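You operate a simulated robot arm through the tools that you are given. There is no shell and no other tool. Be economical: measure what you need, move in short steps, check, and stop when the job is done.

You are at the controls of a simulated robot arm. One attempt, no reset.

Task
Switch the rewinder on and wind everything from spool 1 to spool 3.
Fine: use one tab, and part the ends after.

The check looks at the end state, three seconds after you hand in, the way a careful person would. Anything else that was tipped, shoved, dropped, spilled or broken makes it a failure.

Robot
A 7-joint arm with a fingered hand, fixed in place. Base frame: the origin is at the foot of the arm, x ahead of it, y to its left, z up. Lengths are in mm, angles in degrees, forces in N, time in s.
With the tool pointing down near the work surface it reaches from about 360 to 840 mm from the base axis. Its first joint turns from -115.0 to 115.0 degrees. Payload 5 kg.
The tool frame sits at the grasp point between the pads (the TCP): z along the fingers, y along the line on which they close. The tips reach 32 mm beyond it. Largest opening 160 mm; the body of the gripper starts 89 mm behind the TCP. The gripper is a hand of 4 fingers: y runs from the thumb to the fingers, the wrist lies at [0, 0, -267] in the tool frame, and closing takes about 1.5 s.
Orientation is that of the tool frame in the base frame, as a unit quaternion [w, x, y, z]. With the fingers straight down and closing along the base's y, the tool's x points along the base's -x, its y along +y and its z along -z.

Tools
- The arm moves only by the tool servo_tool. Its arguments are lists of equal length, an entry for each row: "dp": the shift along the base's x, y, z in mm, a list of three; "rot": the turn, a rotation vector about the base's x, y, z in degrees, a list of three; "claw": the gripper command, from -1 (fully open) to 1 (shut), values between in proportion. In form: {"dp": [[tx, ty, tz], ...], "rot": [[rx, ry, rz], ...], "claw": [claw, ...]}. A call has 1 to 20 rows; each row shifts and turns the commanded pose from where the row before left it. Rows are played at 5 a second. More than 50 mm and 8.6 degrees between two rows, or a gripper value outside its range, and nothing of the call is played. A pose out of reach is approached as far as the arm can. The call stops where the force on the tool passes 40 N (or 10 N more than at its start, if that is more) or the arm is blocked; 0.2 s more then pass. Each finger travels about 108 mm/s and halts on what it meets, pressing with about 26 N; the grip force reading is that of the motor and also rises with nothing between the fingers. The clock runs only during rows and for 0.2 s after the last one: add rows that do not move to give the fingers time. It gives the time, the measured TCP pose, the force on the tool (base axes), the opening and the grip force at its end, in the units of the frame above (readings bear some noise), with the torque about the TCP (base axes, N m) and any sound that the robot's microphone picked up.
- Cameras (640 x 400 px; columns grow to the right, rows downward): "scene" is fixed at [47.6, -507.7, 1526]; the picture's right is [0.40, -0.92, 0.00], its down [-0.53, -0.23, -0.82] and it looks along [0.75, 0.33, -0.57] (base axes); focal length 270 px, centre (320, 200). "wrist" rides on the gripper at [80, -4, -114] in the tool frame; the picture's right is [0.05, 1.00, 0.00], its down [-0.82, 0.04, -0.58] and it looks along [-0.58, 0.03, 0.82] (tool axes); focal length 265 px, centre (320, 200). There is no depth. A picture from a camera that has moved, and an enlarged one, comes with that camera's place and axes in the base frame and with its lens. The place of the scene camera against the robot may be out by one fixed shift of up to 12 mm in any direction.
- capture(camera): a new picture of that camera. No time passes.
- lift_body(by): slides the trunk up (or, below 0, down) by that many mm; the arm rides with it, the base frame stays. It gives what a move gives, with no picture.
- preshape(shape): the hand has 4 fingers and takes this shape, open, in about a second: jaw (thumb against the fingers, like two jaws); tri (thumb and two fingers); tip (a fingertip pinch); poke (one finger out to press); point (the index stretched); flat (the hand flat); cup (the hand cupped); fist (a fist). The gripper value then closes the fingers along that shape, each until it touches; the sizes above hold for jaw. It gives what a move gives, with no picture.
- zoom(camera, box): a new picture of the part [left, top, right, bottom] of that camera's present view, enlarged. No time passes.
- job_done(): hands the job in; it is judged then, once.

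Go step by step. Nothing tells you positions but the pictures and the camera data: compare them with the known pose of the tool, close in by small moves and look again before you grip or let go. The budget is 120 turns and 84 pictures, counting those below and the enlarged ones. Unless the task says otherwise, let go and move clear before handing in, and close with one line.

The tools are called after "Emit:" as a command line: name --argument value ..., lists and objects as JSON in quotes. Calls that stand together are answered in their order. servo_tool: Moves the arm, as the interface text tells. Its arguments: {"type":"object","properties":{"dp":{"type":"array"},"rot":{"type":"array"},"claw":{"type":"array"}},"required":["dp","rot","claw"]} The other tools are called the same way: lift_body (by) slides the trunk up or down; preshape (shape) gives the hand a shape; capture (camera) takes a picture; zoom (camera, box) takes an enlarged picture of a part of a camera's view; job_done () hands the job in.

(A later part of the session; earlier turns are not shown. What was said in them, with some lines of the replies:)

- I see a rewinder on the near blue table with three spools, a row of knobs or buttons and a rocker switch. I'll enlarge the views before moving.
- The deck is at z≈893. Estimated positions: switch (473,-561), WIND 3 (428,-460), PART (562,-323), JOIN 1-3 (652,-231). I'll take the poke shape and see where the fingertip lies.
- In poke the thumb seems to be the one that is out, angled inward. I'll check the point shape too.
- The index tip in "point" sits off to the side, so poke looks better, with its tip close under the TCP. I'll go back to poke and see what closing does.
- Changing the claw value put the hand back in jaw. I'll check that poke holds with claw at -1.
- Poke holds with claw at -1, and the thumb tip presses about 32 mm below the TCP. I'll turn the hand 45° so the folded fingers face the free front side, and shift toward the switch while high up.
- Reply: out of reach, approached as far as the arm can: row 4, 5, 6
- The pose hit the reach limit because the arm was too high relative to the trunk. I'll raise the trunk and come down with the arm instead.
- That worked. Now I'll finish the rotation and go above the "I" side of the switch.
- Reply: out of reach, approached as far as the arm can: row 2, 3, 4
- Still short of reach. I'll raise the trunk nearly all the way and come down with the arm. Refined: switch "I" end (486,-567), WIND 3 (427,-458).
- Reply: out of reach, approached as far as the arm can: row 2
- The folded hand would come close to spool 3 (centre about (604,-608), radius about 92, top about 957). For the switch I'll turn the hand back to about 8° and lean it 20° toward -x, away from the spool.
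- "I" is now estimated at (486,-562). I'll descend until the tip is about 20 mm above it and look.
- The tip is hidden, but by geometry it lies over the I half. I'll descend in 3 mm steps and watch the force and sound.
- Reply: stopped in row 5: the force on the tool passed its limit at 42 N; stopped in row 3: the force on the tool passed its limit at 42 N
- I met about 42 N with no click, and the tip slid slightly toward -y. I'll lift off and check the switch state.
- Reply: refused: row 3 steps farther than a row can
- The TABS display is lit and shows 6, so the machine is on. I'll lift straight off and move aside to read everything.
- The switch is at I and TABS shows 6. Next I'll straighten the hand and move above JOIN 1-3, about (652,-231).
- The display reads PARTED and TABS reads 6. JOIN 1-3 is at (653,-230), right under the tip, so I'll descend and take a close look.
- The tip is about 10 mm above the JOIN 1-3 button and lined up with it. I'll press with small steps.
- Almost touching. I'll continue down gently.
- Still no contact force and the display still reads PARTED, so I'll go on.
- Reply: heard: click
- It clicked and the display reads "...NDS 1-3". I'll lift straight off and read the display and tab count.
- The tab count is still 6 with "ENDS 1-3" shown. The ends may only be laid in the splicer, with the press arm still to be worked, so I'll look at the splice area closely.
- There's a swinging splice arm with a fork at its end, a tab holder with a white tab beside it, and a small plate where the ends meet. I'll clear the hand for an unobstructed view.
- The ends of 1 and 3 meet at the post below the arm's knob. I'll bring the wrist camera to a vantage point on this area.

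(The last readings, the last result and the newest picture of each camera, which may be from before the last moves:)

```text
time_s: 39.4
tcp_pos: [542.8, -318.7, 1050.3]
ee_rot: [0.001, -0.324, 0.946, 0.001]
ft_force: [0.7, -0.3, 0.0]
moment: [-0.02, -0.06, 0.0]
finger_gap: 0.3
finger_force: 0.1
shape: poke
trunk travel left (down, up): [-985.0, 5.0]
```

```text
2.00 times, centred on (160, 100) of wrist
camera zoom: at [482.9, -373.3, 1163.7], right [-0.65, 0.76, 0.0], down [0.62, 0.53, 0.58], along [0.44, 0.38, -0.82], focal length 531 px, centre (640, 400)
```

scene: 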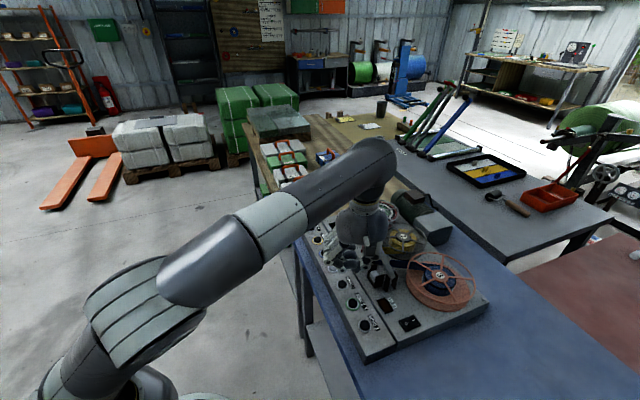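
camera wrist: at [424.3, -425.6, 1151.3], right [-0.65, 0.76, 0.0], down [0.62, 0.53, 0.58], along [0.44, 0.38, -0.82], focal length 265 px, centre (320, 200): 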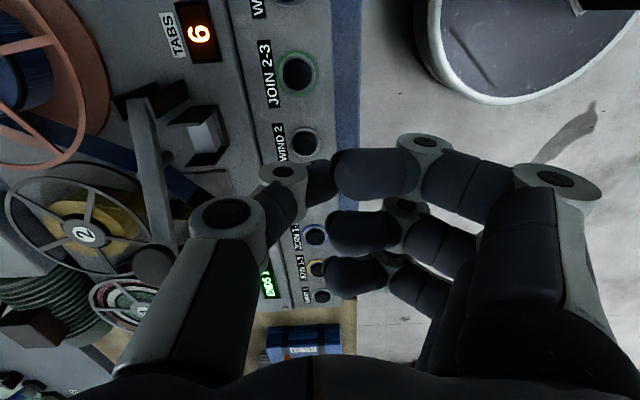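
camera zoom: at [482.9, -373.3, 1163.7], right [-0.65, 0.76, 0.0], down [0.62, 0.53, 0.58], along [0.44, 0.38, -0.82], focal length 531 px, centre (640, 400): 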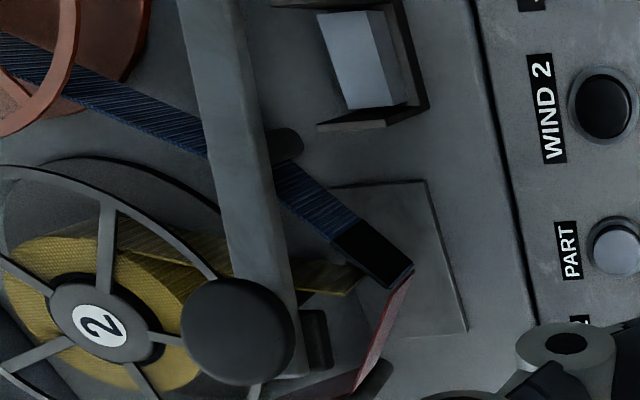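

The mechanism is clear now: a hinged splicer lever with its clevis near (556,-494) and a black knob on the raised free end, with the ends lying under it. Pushing the knob down once should apply the tab, but first I need the knob position more precisely.

Emit:
servo_tool --dp '[[0, 0, 40], [-20, -40, 0], [-20, -40, 0], [-20, -30, 0], [0, 0, 0]]' --rot '[[0, 0, 0], [0, 0, 0], [0, 0, 0], [0, 0, 0], [0, 0, 0]]' --claw '[-1, -1, -1, -1, -1]'

Emit:
capture --camera "wrist"

```text
time_s: 40.6
tcp_pos: [484.5, -426.8, 1089.3]
ee_rot: [0.0, -0.325, 0.946, 0.0]
ft_force: [0.8, -0.4, 0.5]
moment: [-0.08, -0.03, 0.0]
finger_gap: 0.0
finger_force: 0.1
shape: poke
trunk travel left (down, up): [-985.0, 5.0]
```

```text
44 pictures are left
camera wrist: at [424.6, -482.1, 1203.0], right [-0.65, 0.76, 0.0], down [0.62, 0.53, 0.58], along [0.44, 0.38, -0.82], focal length 265 px, centre (320, 200)
```

wrist: 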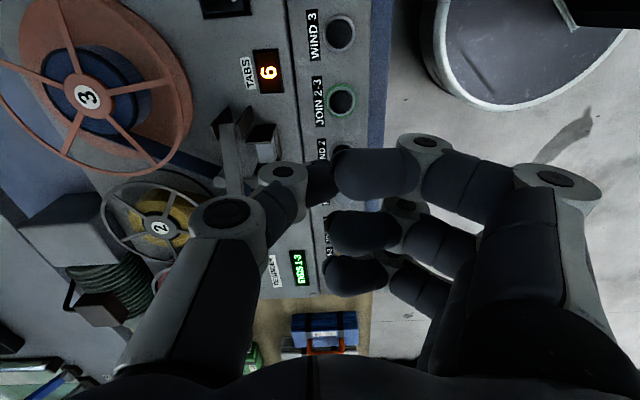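

The knob is hidden behind the thumb here. I'll view it from the other side.

Emit:
servo_tool --dp '[[20, 40, 0], [30, 35, 0], [40, 20, 0], [25, 0, 0], [0, 0, 0]]' --rot '[[0, 0, 0], [0, 0, 0], [0, 0, 0], [0, 0, 0], [0, 0, 0]]' --claw '[-1, -1, -1, -1, -1]'

Emit:
capture --camera "wrist"

```text
time_s: 41.8
tcp_pos: [597.9, -332.6, 1086.5]
ee_rot: [0.001, -0.324, 0.946, 0.0]
ft_force: [-1.1, 0.4, -0.2]
moment: [0.01, 0.01, 0.02]
finger_gap: 0.1
finger_force: 0.0
shape: poke
trunk travel left (down, up): [-985.0, 5.0]
```

```text
43 pictures are left
camera wrist: at [537.8, -386.9, 1200.3], right [-0.65, 0.76, 0.0], down [0.62, 0.53, 0.58], along [0.44, 0.38, -0.82], focal length 265 px, centre (320, 200)
```

wrist: 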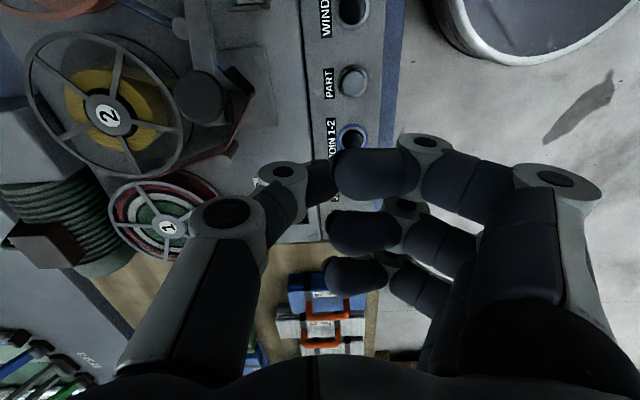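

The wrist views agree: the knob top is at about (625,-417,1014). The lever will swing down and outward along (+x,+y) to the ends at about (640,-400). I'll position the tip just above the knob.

Emit:
servo_tool --dp '[[9, -28, 0], [9, -28, 0], [9, -28, -10], [0, 0, -5], [0, 0, 0]]' --rot '[[0, 0, 0], [0, 0, 0], [0, 0, 0], [0, 0, 0], [0, 0, 0]]' --claw '[-1, -1, -1, -1, -1]'

Emit:
zoom --camera "scene" --box '[325, 180, 425, 280]'

```text
time_s: 43.0
tcp_pos: [626.0, -416.8, 1073.8]
ee_rot: [0.001, -0.324, 0.946, 0.002]
ft_force: [0.8, 0.2, 0.1]
moment: [0.01, -0.01, -0.03]
finger_gap: 0.0
finger_force: 0.2
shape: poke
trunk travel left (down, up): [-985.0, 5.0]
```

```text
4.00 times, centred on (375, 230) of scene
camera zoom: at [47.6, -507.7, 1526.0], right [0.4, -0.92, 0.0], down [-0.53, -0.23, -0.82], along [0.75, 0.33, -0.57], focal length 1082 px, centre (100, 80)
```

zoom: 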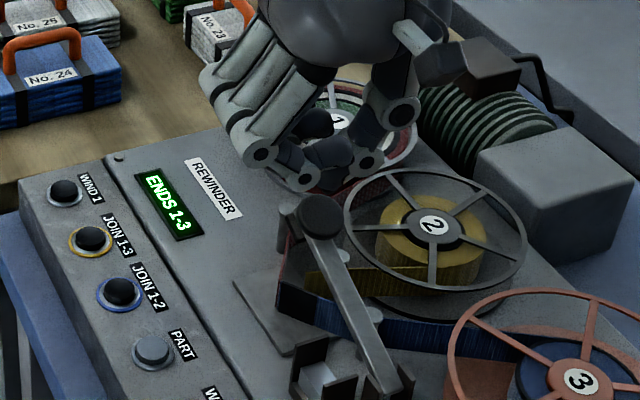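

The tip hangs directly above the knob, about 25 mm up. I'll bring it down to contact.

Emit:
servo_tool --dp '[[0, 0, -10], [0, 0, -8], [0, 0, -4], [0, 0, -3], [0, 0, -3]]' --rot '[[0, 0, 0], [0, 0, 0], [0, 0, 0], [0, 0, 0], [0, 0, 0]]' --claw '[-1, -1, -1, -1, -1]'

Emit:
zoom --camera "scene" --box '[325, 180, 425, 280]'

```text
time_s: 44.2
tcp_pos: [626.4, -416.9, 1046.6]
ee_rot: [0.001, -0.324, 0.946, 0.0]
ft_force: [-0.5, 0.0, 1.1]
moment: [0.03, 0.0, 0.0]
finger_gap: 0.0
finger_force: 0.0
shape: poke
trunk travel left (down, up): [-985.0, 5.0]
```

```text
4.00 times, centred on (375, 230) of scene
camera zoom: at [47.6, -507.7, 1526.0], right [0.4, -0.92, 0.0], down [-0.53, -0.23, -0.82], along [0.75, 0.33, -0.57], focal length 1082 px, centre (100, 80)
```

zoom: 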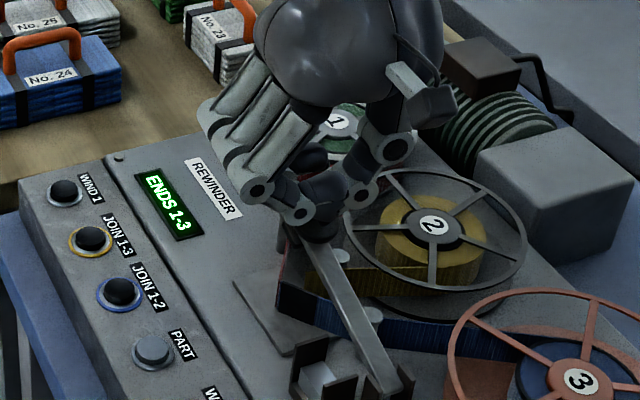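

The tip is at the knob. I'll push along the lever's arc.

Emit:
servo_tool --dp '[[1, 1, -4], [2, 2, -4], [2, 2, -4], [2, 2, -4], [1.6, 1.6, -4], [1.4, 1.4, -4]]' --rot '[[0, 0, 0], [0, 0, 0], [0, 0, 0], [0, 0, 0], [0, 0, 0], [0, 0, 0]]' --claw '[-1, -1, -1, -1, -1, -1]'

Emit:
zoom --camera "scene" --box '[325, 180, 425, 280]'

```text
time_s: 45.6
tcp_pos: [635.9, -406.1, 1023.1]
ee_rot: [0.001, -0.324, 0.946, 0.0]
ft_force: [0.7, -0.3, 1.3]
moment: [0.03, 0.03, 0.0]
finger_gap: 0.1
finger_force: 0.0
shape: poke
trunk travel left (down, up): [-985.0, 5.0]
```

```text
4.00 times, centred on (375, 230) of scene
camera zoom: at [47.6, -507.7, 1526.0], right [0.4, -0.92, 0.0], down [-0.53, -0.23, -0.82], along [0.75, 0.33, -0.57], focal length 1082 px, centre (100, 80)
```

zoom: 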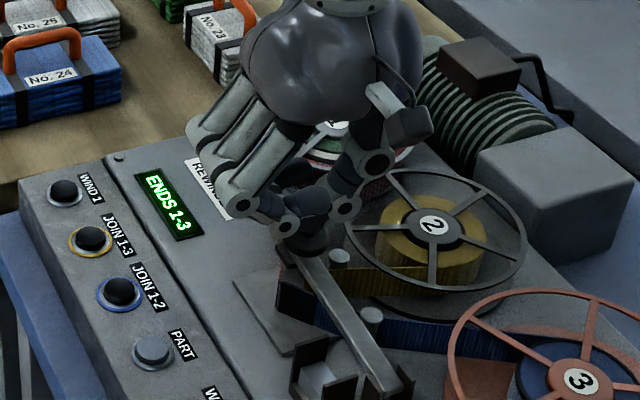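

The lever is following down with little force. I'll keep pushing along the arc.

Emit:
servo_tool --dp '[[1.4, 1.4, -4], [1.2, 1.2, -4], [1.2, 1.2, -4], [1, 1, -4], [1, 1, -4], [0.8, 0.8, -4]]' --rot '[[0, 0, 0], [0, 0, 0], [0, 0, 0], [0, 0, 0], [0, 0, 0], [0, 0, 0]]' --claw '[-1, -1, -1, -1, -1, -1]'

Emit:
zoom --camera "scene" --box '[325, 180, 425, 280]'

```text
time_s: 47.0
tcp_pos: [641.8, -402.9, 1003.0]
ee_rot: [0.003, -0.325, 0.946, -0.004]
ft_force: [0.2, -8.0, 27.2]
moment: [-0.26, 0.23, 0.07]
finger_gap: 0.1
finger_force: 0.1
shape: poke
trunk travel left (down, up): [-985.0, 5.0]
```

```text
4.00 times, centred on (375, 230) of scene
camera zoom: at [47.6, -507.7, 1526.0], right [0.4, -0.92, 0.0], down [-0.53, -0.23, -0.82], along [0.75, 0.33, -0.57], focal length 1082 px, centre (100, 80)
```

zoom: 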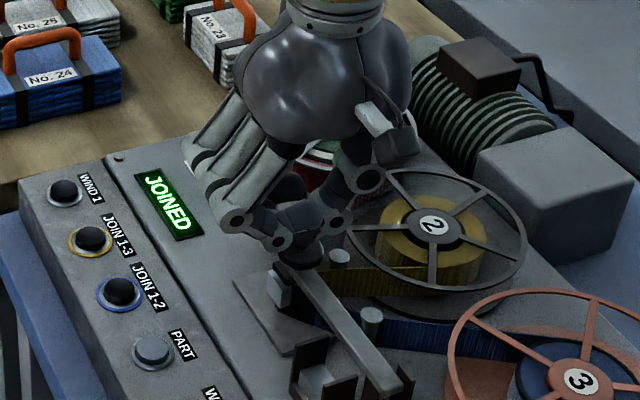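

The display says JOINED. I'll release by going back along the arc and then lift clear.

Emit:
servo_tool --dp '[[-1, -1, 6], [-2, -2, 8], [-3, -3, 10], [-6, -6, 14], [-6, -4, 20], [0, 0, 30], [0, 0, 20], [-30, 30, 0], [-30, 30, 0], [0, 0, 0]]' --rot '[[0, 0, 0], [0, 0, 0], [0, 0, 0], [0, 0, 0], [0, 0, 0], [0, 0, 0], [0, 0, 0], [0, 0, 0], [0, 0, 0], [0, 0, 0]]' --claw '[-1, -1, -1, -1, -1, -1, -1, -1, -1, -1]'

Emit:
zoom --camera "scene" --box '[300, 190, 460, 330]'

```text
time_s: 49.2
tcp_pos: [564.0, -357.7, 1105.2]
ee_rot: [0.001, -0.323, 0.946, 0.0]
ft_force: [0.5, -0.2, -0.2]
moment: [0.03, 0.01, 0.0]
finger_gap: 0.4
finger_force: 0.0
shape: poke
trunk travel left (down, up): [-985.0, 5.0]
```

```text
2.86 times, centred on (380, 260) of scene
camera zoom: at [47.6, -507.7, 1526.0], right [0.4, -0.92, 0.0], down [-0.53, -0.23, -0.82], along [0.75, 0.33, -0.57], focal length 773 px, centre (149, 29)
```

zoom: 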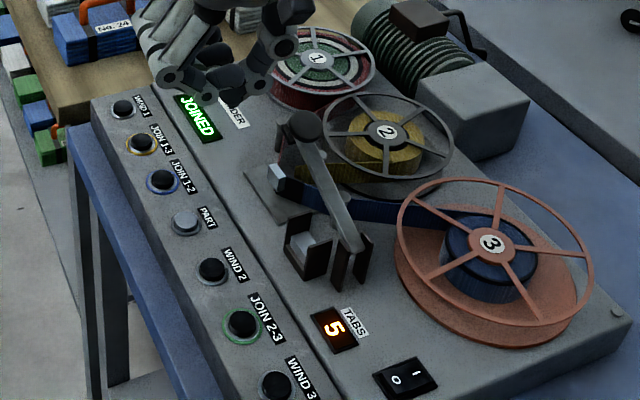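

JOINED and TABS shows 5, so one tab is used, and the lever is back up. Next is WIND 3 at about (426,-457).

Emit:
servo_tool --dp '[[-30, 10, 0], [-30, -20, -10], [-30, -30, -20], [-30, -30, -25], [-18, -29, -25], [0, 0, -30], [0, 0, -25], [0, 0, 0]]' --rot '[[0, 0, 0], [0, 0, 0], [0, 0, 0], [0, 0, 0], [0, 0, 0], [0, 0, 0], [0, 0, 0], [0, 0, 0]]' --claw '[-1, -1, -1, -1, -1, -1, -1, -1]'

Emit:
capture --camera "wrist"

Emit:
zoom --camera "scene" --box '[320, 260, 420, 350]'

```text
time_s: 51.0
tcp_pos: [425.7, -454.3, 969.9]
ee_rot: [-0.001, -0.324, 0.946, 0.0]
ft_force: [0.2, 0.2, 0.2]
moment: [-0.01, 0.03, -0.01]
finger_gap: 0.0
finger_force: 0.1
shape: poke
trunk travel left (down, up): [-985.0, 5.0]
```

```text
37 pictures are left
camera wrist: at [365.4, -509.4, 1084.0], right [-0.65, 0.76, 0.0], down [0.62, 0.53, 0.58], along [0.44, 0.38, -0.82], focal length 265 px, centre (320, 200)
```

wrist: 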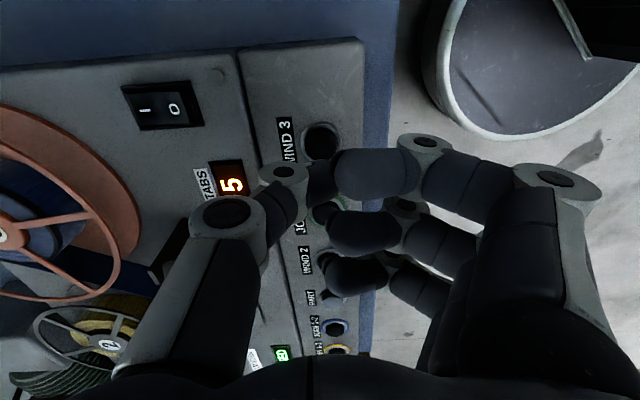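

```text
4.44 times, centred on (370, 305) of scene
camera zoom: at [47.6, -507.7, 1526.0], right [0.4, -0.92, 0.0], down [-0.53, -0.23, -0.82], along [0.75, 0.33, -0.57], focal length 1202 px, centre (98, -267)
```

zoom: 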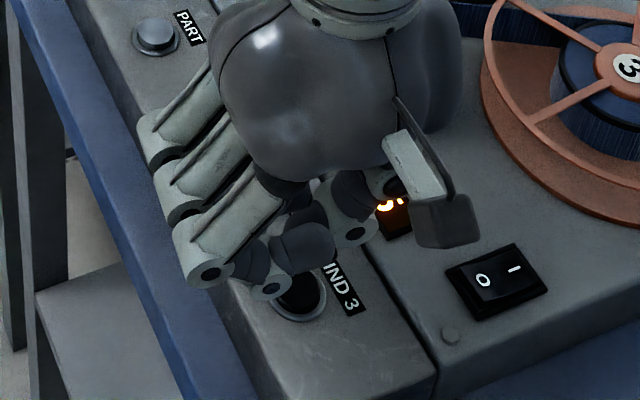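

WIND 3 is at (424,-457). I'll descend and press.

Emit:
servo_tool --dp '[[-2, -3, -10], [0, 0, -12], [0, 0, -7], [0, 0, -3], [0, 0, -2], [0, 0, -2], [0, 0, -2]]' --rot '[[0, 0, 0], [0, 0, 0], [0, 0, 0], [0, 0, 0], [0, 0, 0], [0, 0, 0], [0, 0, 0]]' --claw '[-1, -1, -1, -1, -1, -1, -1]'

Emit:
zoom --camera "scene" --box '[310, 190, 490, 340]'

```text
time_s: 52.6
tcp_pos: [423.4, -457.9, 933.4]
ee_rot: [0.002, -0.324, 0.946, -0.001]
ft_force: [0.0, -0.9, 4.0]
moment: [0.0, 0.02, -0.01]
finger_gap: 0.3
finger_force: 0.0
shape: poke
trunk travel left (down, up): [-985.0, 5.0]
heard: click
```

```text
2.67 times, centred on (400, 265) of scene
camera zoom: at [47.6, -507.7, 1526.0], right [0.4, -0.92, 0.0], down [-0.53, -0.23, -0.82], along [0.75, 0.33, -0.57], focal length 721 px, centre (107, 27)
```

zoom: 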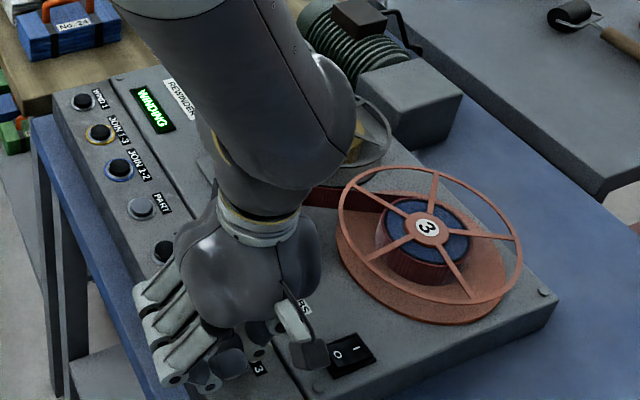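

The display says WINDING and red is going onto spool 3. I'll hold still and watch.

Emit:
servo_tool --dp '[[0, 0, 0], [0, 0, 0], [0, 0, 0], [0, 0, 0], [0, 0, 0]]' --rot '[[0, 0, 0], [0, 0, 0], [0, 0, 0], [0, 0, 0], [0, 0, 0]]' --claw '[-1, -1, -1, -1, -1]'

Emit:
zoom --camera "scene" --box '[310, 190, 490, 340]'

```text
time_s: 53.8
tcp_pos: [424.2, -457.8, 933.4]
ee_rot: [0.001, -0.324, 0.946, 0.0]
ft_force: [1.0, -1.5, 4.4]
moment: [-0.05, -0.03, -0.01]
finger_gap: 0.1
finger_force: 0.1
shape: poke
trunk travel left (down, up): [-985.0, 5.0]
```

```text
2.67 times, centred on (400, 265) of scene
camera zoom: at [47.6, -507.7, 1526.0], right [0.4, -0.92, 0.0], down [-0.53, -0.23, -0.82], along [0.75, 0.33, -0.57], focal length 721 px, centre (107, 27)
```

zoom: 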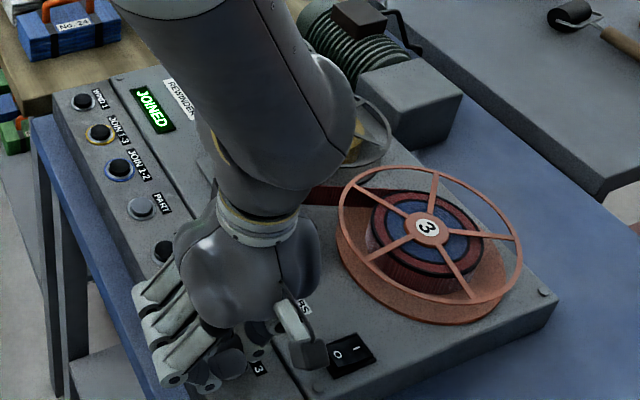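

It stopped with JOINED showing after winding only the red layer. I'll release and check what remains on spool 1.

Emit:
servo_tool --dp '[[0, 0, 10], [0, 0, 20], [0, 0, 20], [-20, 40, 20], [-10, 40, 0], [0, 0, 0]]' --rot '[[0, 0, 0], [0, 0, 0], [0, 0, 0], [0, 0, 0], [0, 0, 0], [0, 0, 0]]' --claw '[-1, -1, -1, -1, -1, -1]'

Emit:
zoom --camera "scene" --box '[310, 185, 490, 335]'

```text
time_s: 55.2
tcp_pos: [395.6, -376.4, 1003.1]
ee_rot: [0.001, -0.324, 0.946, 0.001]
ft_force: [0.1, -0.4, 0.2]
moment: [-0.02, -0.02, -0.02]
finger_gap: 0.1
finger_force: 0.0
shape: poke
trunk travel left (down, up): [-985.0, 5.0]
```

```text
2.67 times, centred on (400, 260) of scene
camera zoom: at [47.6, -507.7, 1526.0], right [0.4, -0.92, 0.0], down [-0.53, -0.23, -0.82], along [0.75, 0.33, -0.57], focal length 721 px, centre (107, 40)
```

zoom: 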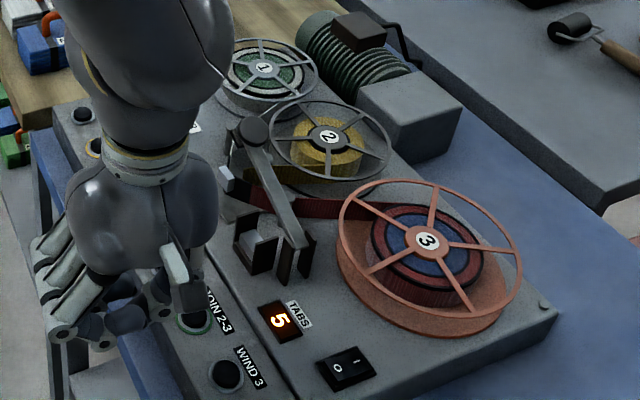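

Spool 1 still holds the white and green layers, and each press winds one layer. I'll press WIND 3 again.

Emit:
servo_tool --dp '[[10, -40, 0], [19, -41, -20], [0, 0, -20], [0, 0, -20], [0, 0, -5], [0, 0, -2], [0, 0, -2], [0, 0, -2]]' --rot '[[0, 0, 0], [0, 0, 0], [0, 0, 0], [0, 0, 0], [0, 0, 0], [0, 0, 0], [0, 0, 0], [0, 0, 0]]' --claw '[-1, -1, -1, -1, -1, -1, -1, -1]'

```text
time_s: 57.0
tcp_pos: [424.9, -460.7, 933.4]
ee_rot: [0.001, -0.324, 0.946, -0.001]
ft_force: [0.7, -1.4, 8.4]
moment: [-0.03, 0.04, 0.0]
finger_gap: 0.0
finger_force: 0.0
shape: poke
trunk travel left (down, up): [-985.0, 5.0]
heard: click
```

It clicked. I'll release, wait and look again.

Emit:
servo_tool --dp '[[0, 0, 10], [0, 0, 20], [0, 0, 20], [-20, 40, 20], [-10, 40, 0], [0, 0, 0], [0, 0, 0], [0, 0, 0]]' --rot '[[0, 0, 0], [0, 0, 0], [0, 0, 0], [0, 0, 0], [0, 0, 0], [0, 0, 0], [0, 0, 0], [0, 0, 0]]' --claw '[-1, -1, -1, -1, -1, -1, -1, -1]'

Emit:
zoom --camera "scene" --box '[310, 185, 490, 335]'

```text
time_s: 58.8
tcp_pos: [392.3, -379.4, 1004.3]
ee_rot: [0.0, -0.324, 0.946, 0.0]
ft_force: [0.2, 0.0, -0.3]
moment: [0.01, -0.03, 0.01]
finger_gap: 0.0
finger_force: 0.0
shape: poke
trunk travel left (down, up): [-985.0, 5.0]
```

```text
2.67 times, centred on (400, 260) of scene
camera zoom: at [47.6, -507.7, 1526.0], right [0.4, -0.92, 0.0], down [-0.53, -0.23, -0.82], along [0.75, 0.33, -0.57], focal length 721 px, centre (107, 40)
```

zoom: 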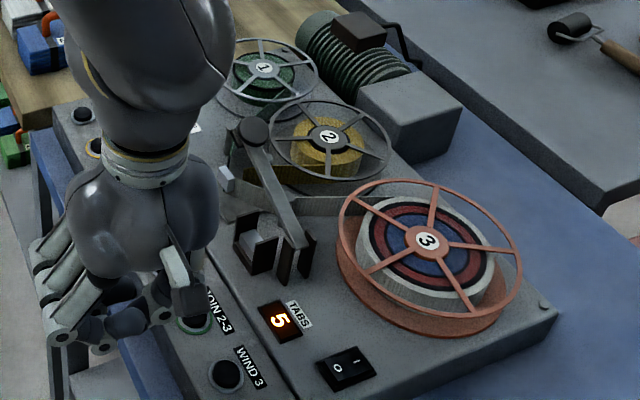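

White is now on spool 3 and green remains on spool 1. I'll press WIND 3 again.

Emit:
servo_tool --dp '[[10, -40, 0], [21, -38, -20], [0, 0, -20], [0, 0, -20], [0, 0, -6], [0, 0, -2], [0, 0, -2], [0, 0, -2]]' --rot '[[0, 0, 0], [0, 0, 0], [0, 0, 0], [0, 0, 0], [0, 0, 0], [0, 0, 0], [0, 0, 0], [0, 0, 0]]' --claw '[-1, -1, -1, -1, -1, -1, -1, -1]'

Emit:
servo_tool --dp '[[0, 0, 10], [0, 0, 20], [0, 0, 20], [-20, 40, 20], [-10, 40, 0], [0, 0, 0], [0, 0, 0], [0, 0, 0]]' --rot '[[0, 0, 0], [0, 0, 0], [0, 0, 0], [0, 0, 0], [0, 0, 0], [0, 0, 0], [0, 0, 0], [0, 0, 0]]' --claw '[-1, -1, -1, -1, -1, -1, -1, -1]'

Emit:
zoom --camera "scene" --box '[310, 185, 490, 335]'

```text
time_s: 60.6
tcp_pos: [423.5, -457.4, 931.7]
ee_rot: [0.001, -0.324, 0.946, 0.0]
ft_force: [-0.3, -1.2, 11.1]
moment: [0.02, 0.02, -0.01]
finger_gap: 0.0
finger_force: 0.1
shape: poke
trunk travel left (down, up): [-985.0, 5.0]
heard: click
```

```text
time_s: 62.4
tcp_pos: [393.3, -375.9, 998.8]
ee_rot: [0.001, -0.324, 0.946, 0.001]
ft_force: [0.6, 0.2, -0.9]
moment: [0.0, 0.02, 0.0]
finger_gap: 0.0
finger_force: 0.2
shape: poke
trunk travel left (down, up): [-985.0, 5.0]
```

```text
2.67 times, centred on (400, 260) of scene
camera zoom: at [47.6, -507.7, 1526.0], right [0.4, -0.92, 0.0], down [-0.53, -0.23, -0.82], along [0.75, 0.33, -0.57], focal length 721 px, centre (107, 40)
```

zoom: 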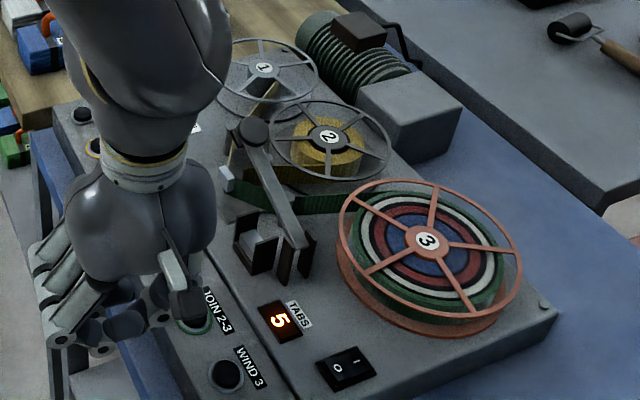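

Spool 1 looks bare except for a yellowish strip at its hub. I'll move aside and inspect it and the display.

Emit:
servo_tool --dp '[[0, 40, 15], [0, 40, 15], [0, 40, 0], [0, 40, 0], [0, 0, 0]]' --rot '[[0, 0, 0], [0, 0, 0], [0, 0, 0], [0, 0, 0], [0, 0, 0]]' --claw '[-1, -1, -1, -1, -1]'

Emit:
zoom --camera "scene" --box '[325, 190, 435, 290]'

```text
time_s: 63.6
tcp_pos: [394.7, -215.2, 1030.1]
ee_rot: [0.001, -0.324, 0.946, 0.001]
ft_force: [-0.6, -0.9, -0.9]
moment: [0.02, 0.0, 0.0]
finger_gap: 0.2
finger_force: 0.1
shape: poke
trunk travel left (down, up): [-985.0, 5.0]
```

```text
4.00 times, centred on (380, 240) of scene
camera zoom: at [47.6, -507.7, 1526.0], right [0.4, -0.92, 0.0], down [-0.53, -0.23, -0.82], along [0.75, 0.33, -0.57], focal length 1082 px, centre (80, 40)
```

zoom: 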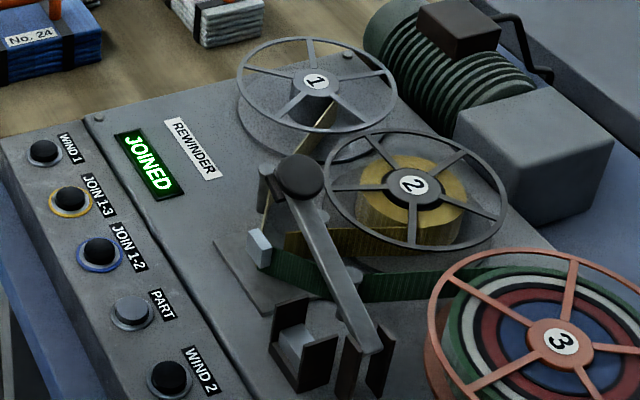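

Spool 1 is empty apart from its leader, and all the layers are on spool 3. Next I'll press PART at about (560,-321).

Emit:
servo_tool --dp '[[40, -25, 0], [40, -25, 0], [40, -25, -15], [40, -25, -20], [6, -6, -20], [0, 0, 0]]' --rot '[[0, 0, 0], [0, 0, 0], [0, 0, 0], [0, 0, 0], [0, 0, 0], [0, 0, 0]]' --claw '[-1, -1, -1, -1, -1, -1]'

Emit:
capture --camera "wrist"

```text
refused: row 4 steps farther than a row can; nothing moved
```

```text
29 pictures are left
camera wrist: at [334.6, -271.3, 1143.9], right [-0.65, 0.76, 0.0], down [0.62, 0.53, 0.58], along [0.44, 0.38, -0.82], focal length 265 px, centre (320, 200)
```

wrist: 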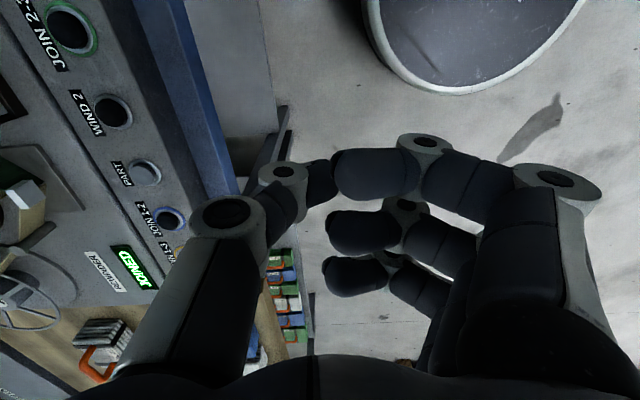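

That call was refused for an over-long step, so I'll repeat it with shorter ones.

Emit:
servo_tool --dp '[[40, -25, 0], [40, -25, 0], [40, -25, 0], [40, -25, 0], [6, -6, -25], [0, 0, -30], [0, 0, 0]]' --rot '[[0, 0, 0], [0, 0, 0], [0, 0, 0], [0, 0, 0], [0, 0, 0], [0, 0, 0], [0, 0, 0]]' --claw '[-1, -1, -1, -1, -1, -1, -1]'

Emit:
capture --camera "wrist"

```text
time_s: 65.2
tcp_pos: [559.6, -321.9, 973.8]
ee_rot: [0.001, -0.323, 0.946, 0.0]
ft_force: [0.4, 1.2, 0.5]
moment: [0.0, -0.02, -0.01]
finger_gap: 0.1
finger_force: 0.2
shape: poke
trunk travel left (down, up): [-985.0, 5.0]
```

```text
28 pictures are left
camera wrist: at [499.9, -375.6, 1087.6], right [-0.65, 0.76, 0.0], down [0.62, 0.53, 0.58], along [0.44, 0.38, -0.82], focal length 265 px, centre (320, 200)
```

wrist: 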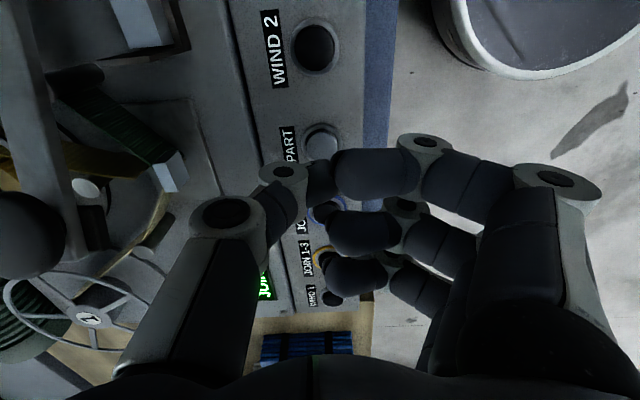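

The PART button sits under the tip, just as WIND 3 did. I'll press it.

Emit:
servo_tool --dp '[[0, 0, -15], [0, 0, -15], [0, 0, -7], [0, 0, -2], [0, 0, -2], [0, 0, -1]]' --rot '[[0, 0, 0], [0, 0, 0], [0, 0, 0], [0, 0, 0], [0, 0, 0], [0, 0, 0]]' --claw '[-1, -1, -1, -1, -1, -1]'

Emit:
zoom --camera "scene" --box '[310, 185, 490, 335]'

```text
time_s: 66.6
tcp_pos: [560.8, -322.5, 933.4]
ee_rot: [0.001, -0.324, 0.946, 0.001]
ft_force: [-1.2, -0.3, 3.2]
moment: [0.05, 0.03, -0.01]
finger_gap: 0.1
finger_force: 0.0
shape: poke
trunk travel left (down, up): [-985.0, 5.0]
heard: click
```

```text
2.67 times, centred on (400, 260) of scene
camera zoom: at [47.6, -507.7, 1526.0], right [0.4, -0.92, 0.0], down [-0.53, -0.23, -0.82], along [0.75, 0.33, -0.57], focal length 721 px, centre (107, 40)
```

zoom: 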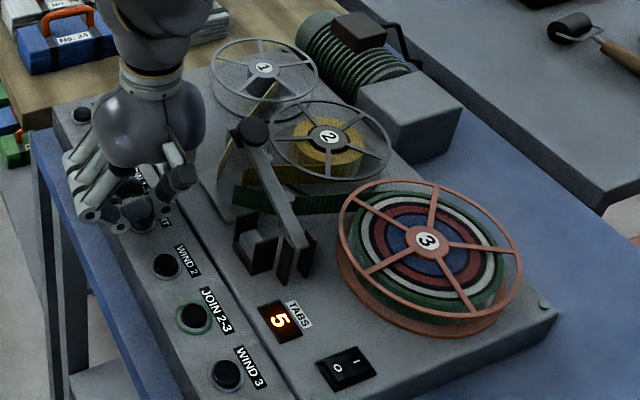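

It clicked. I'll lift clear and read the display.

Emit:
servo_tool --dp '[[0, 0, 15], [0, 0, 25], [0, 0, 30], [-35, 30, 0], [-35, 30, 0], [-35, 30, 0], [-30, 30, 0], [0, 0, 0]]' --rot '[[0, 0, 0], [0, 0, 0], [0, 0, 0], [0, 0, 0], [0, 0, 0], [0, 0, 0], [0, 0, 0], [0, 0, 0]]' --claw '[-1, -1, -1, -1, -1, -1, -1, -1]'

Emit:
zoom --camera "scene" --box '[325, 190, 435, 290]'

Emit:
capture --camera "scene"

```text
time_s: 68.4
tcp_pos: [426.8, -203.6, 1004.3]
ee_rot: [0.001, -0.325, 0.946, 0.0]
ft_force: [-0.3, -0.4, -0.2]
moment: [0.01, 0.0, 0.01]
finger_gap: 0.0
finger_force: 0.2
shape: poke
trunk travel left (down, up): [-985.0, 5.0]
```

```text
4.00 times, centred on (380, 240) of scene
camera zoom: at [47.6, -507.7, 1526.0], right [0.4, -0.92, 0.0], down [-0.53, -0.23, -0.82], along [0.75, 0.33, -0.57], focal length 1082 px, centre (80, 40)
```

zoom: 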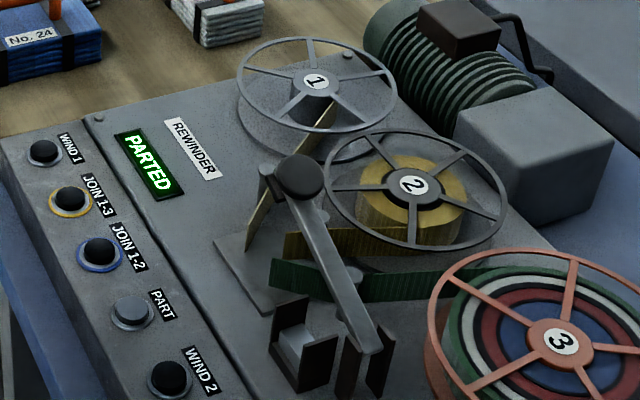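

```text
25 pictures are left
```

scene: 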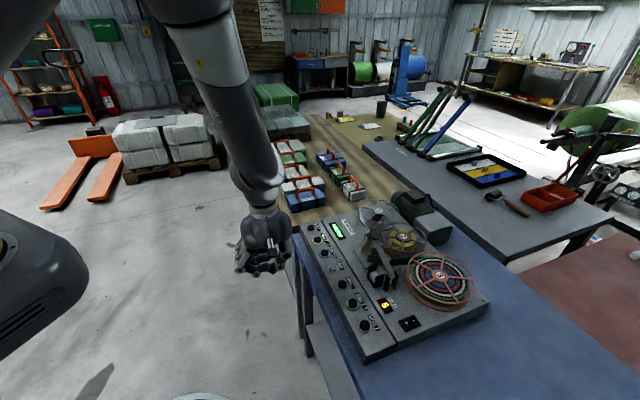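

The display reads PARTED and TABS reads 5. Spool 1 is empty, spool 3 holds everything, the hand is clear and nothing else has moved, so I'm handing in.

Emit:
job_done

```text
The job is handed in.
```

The rewinder is on, everything from spool 1 is wound onto spool 3 using one tab (TABS went from 6 to 5), and the ends are parted.
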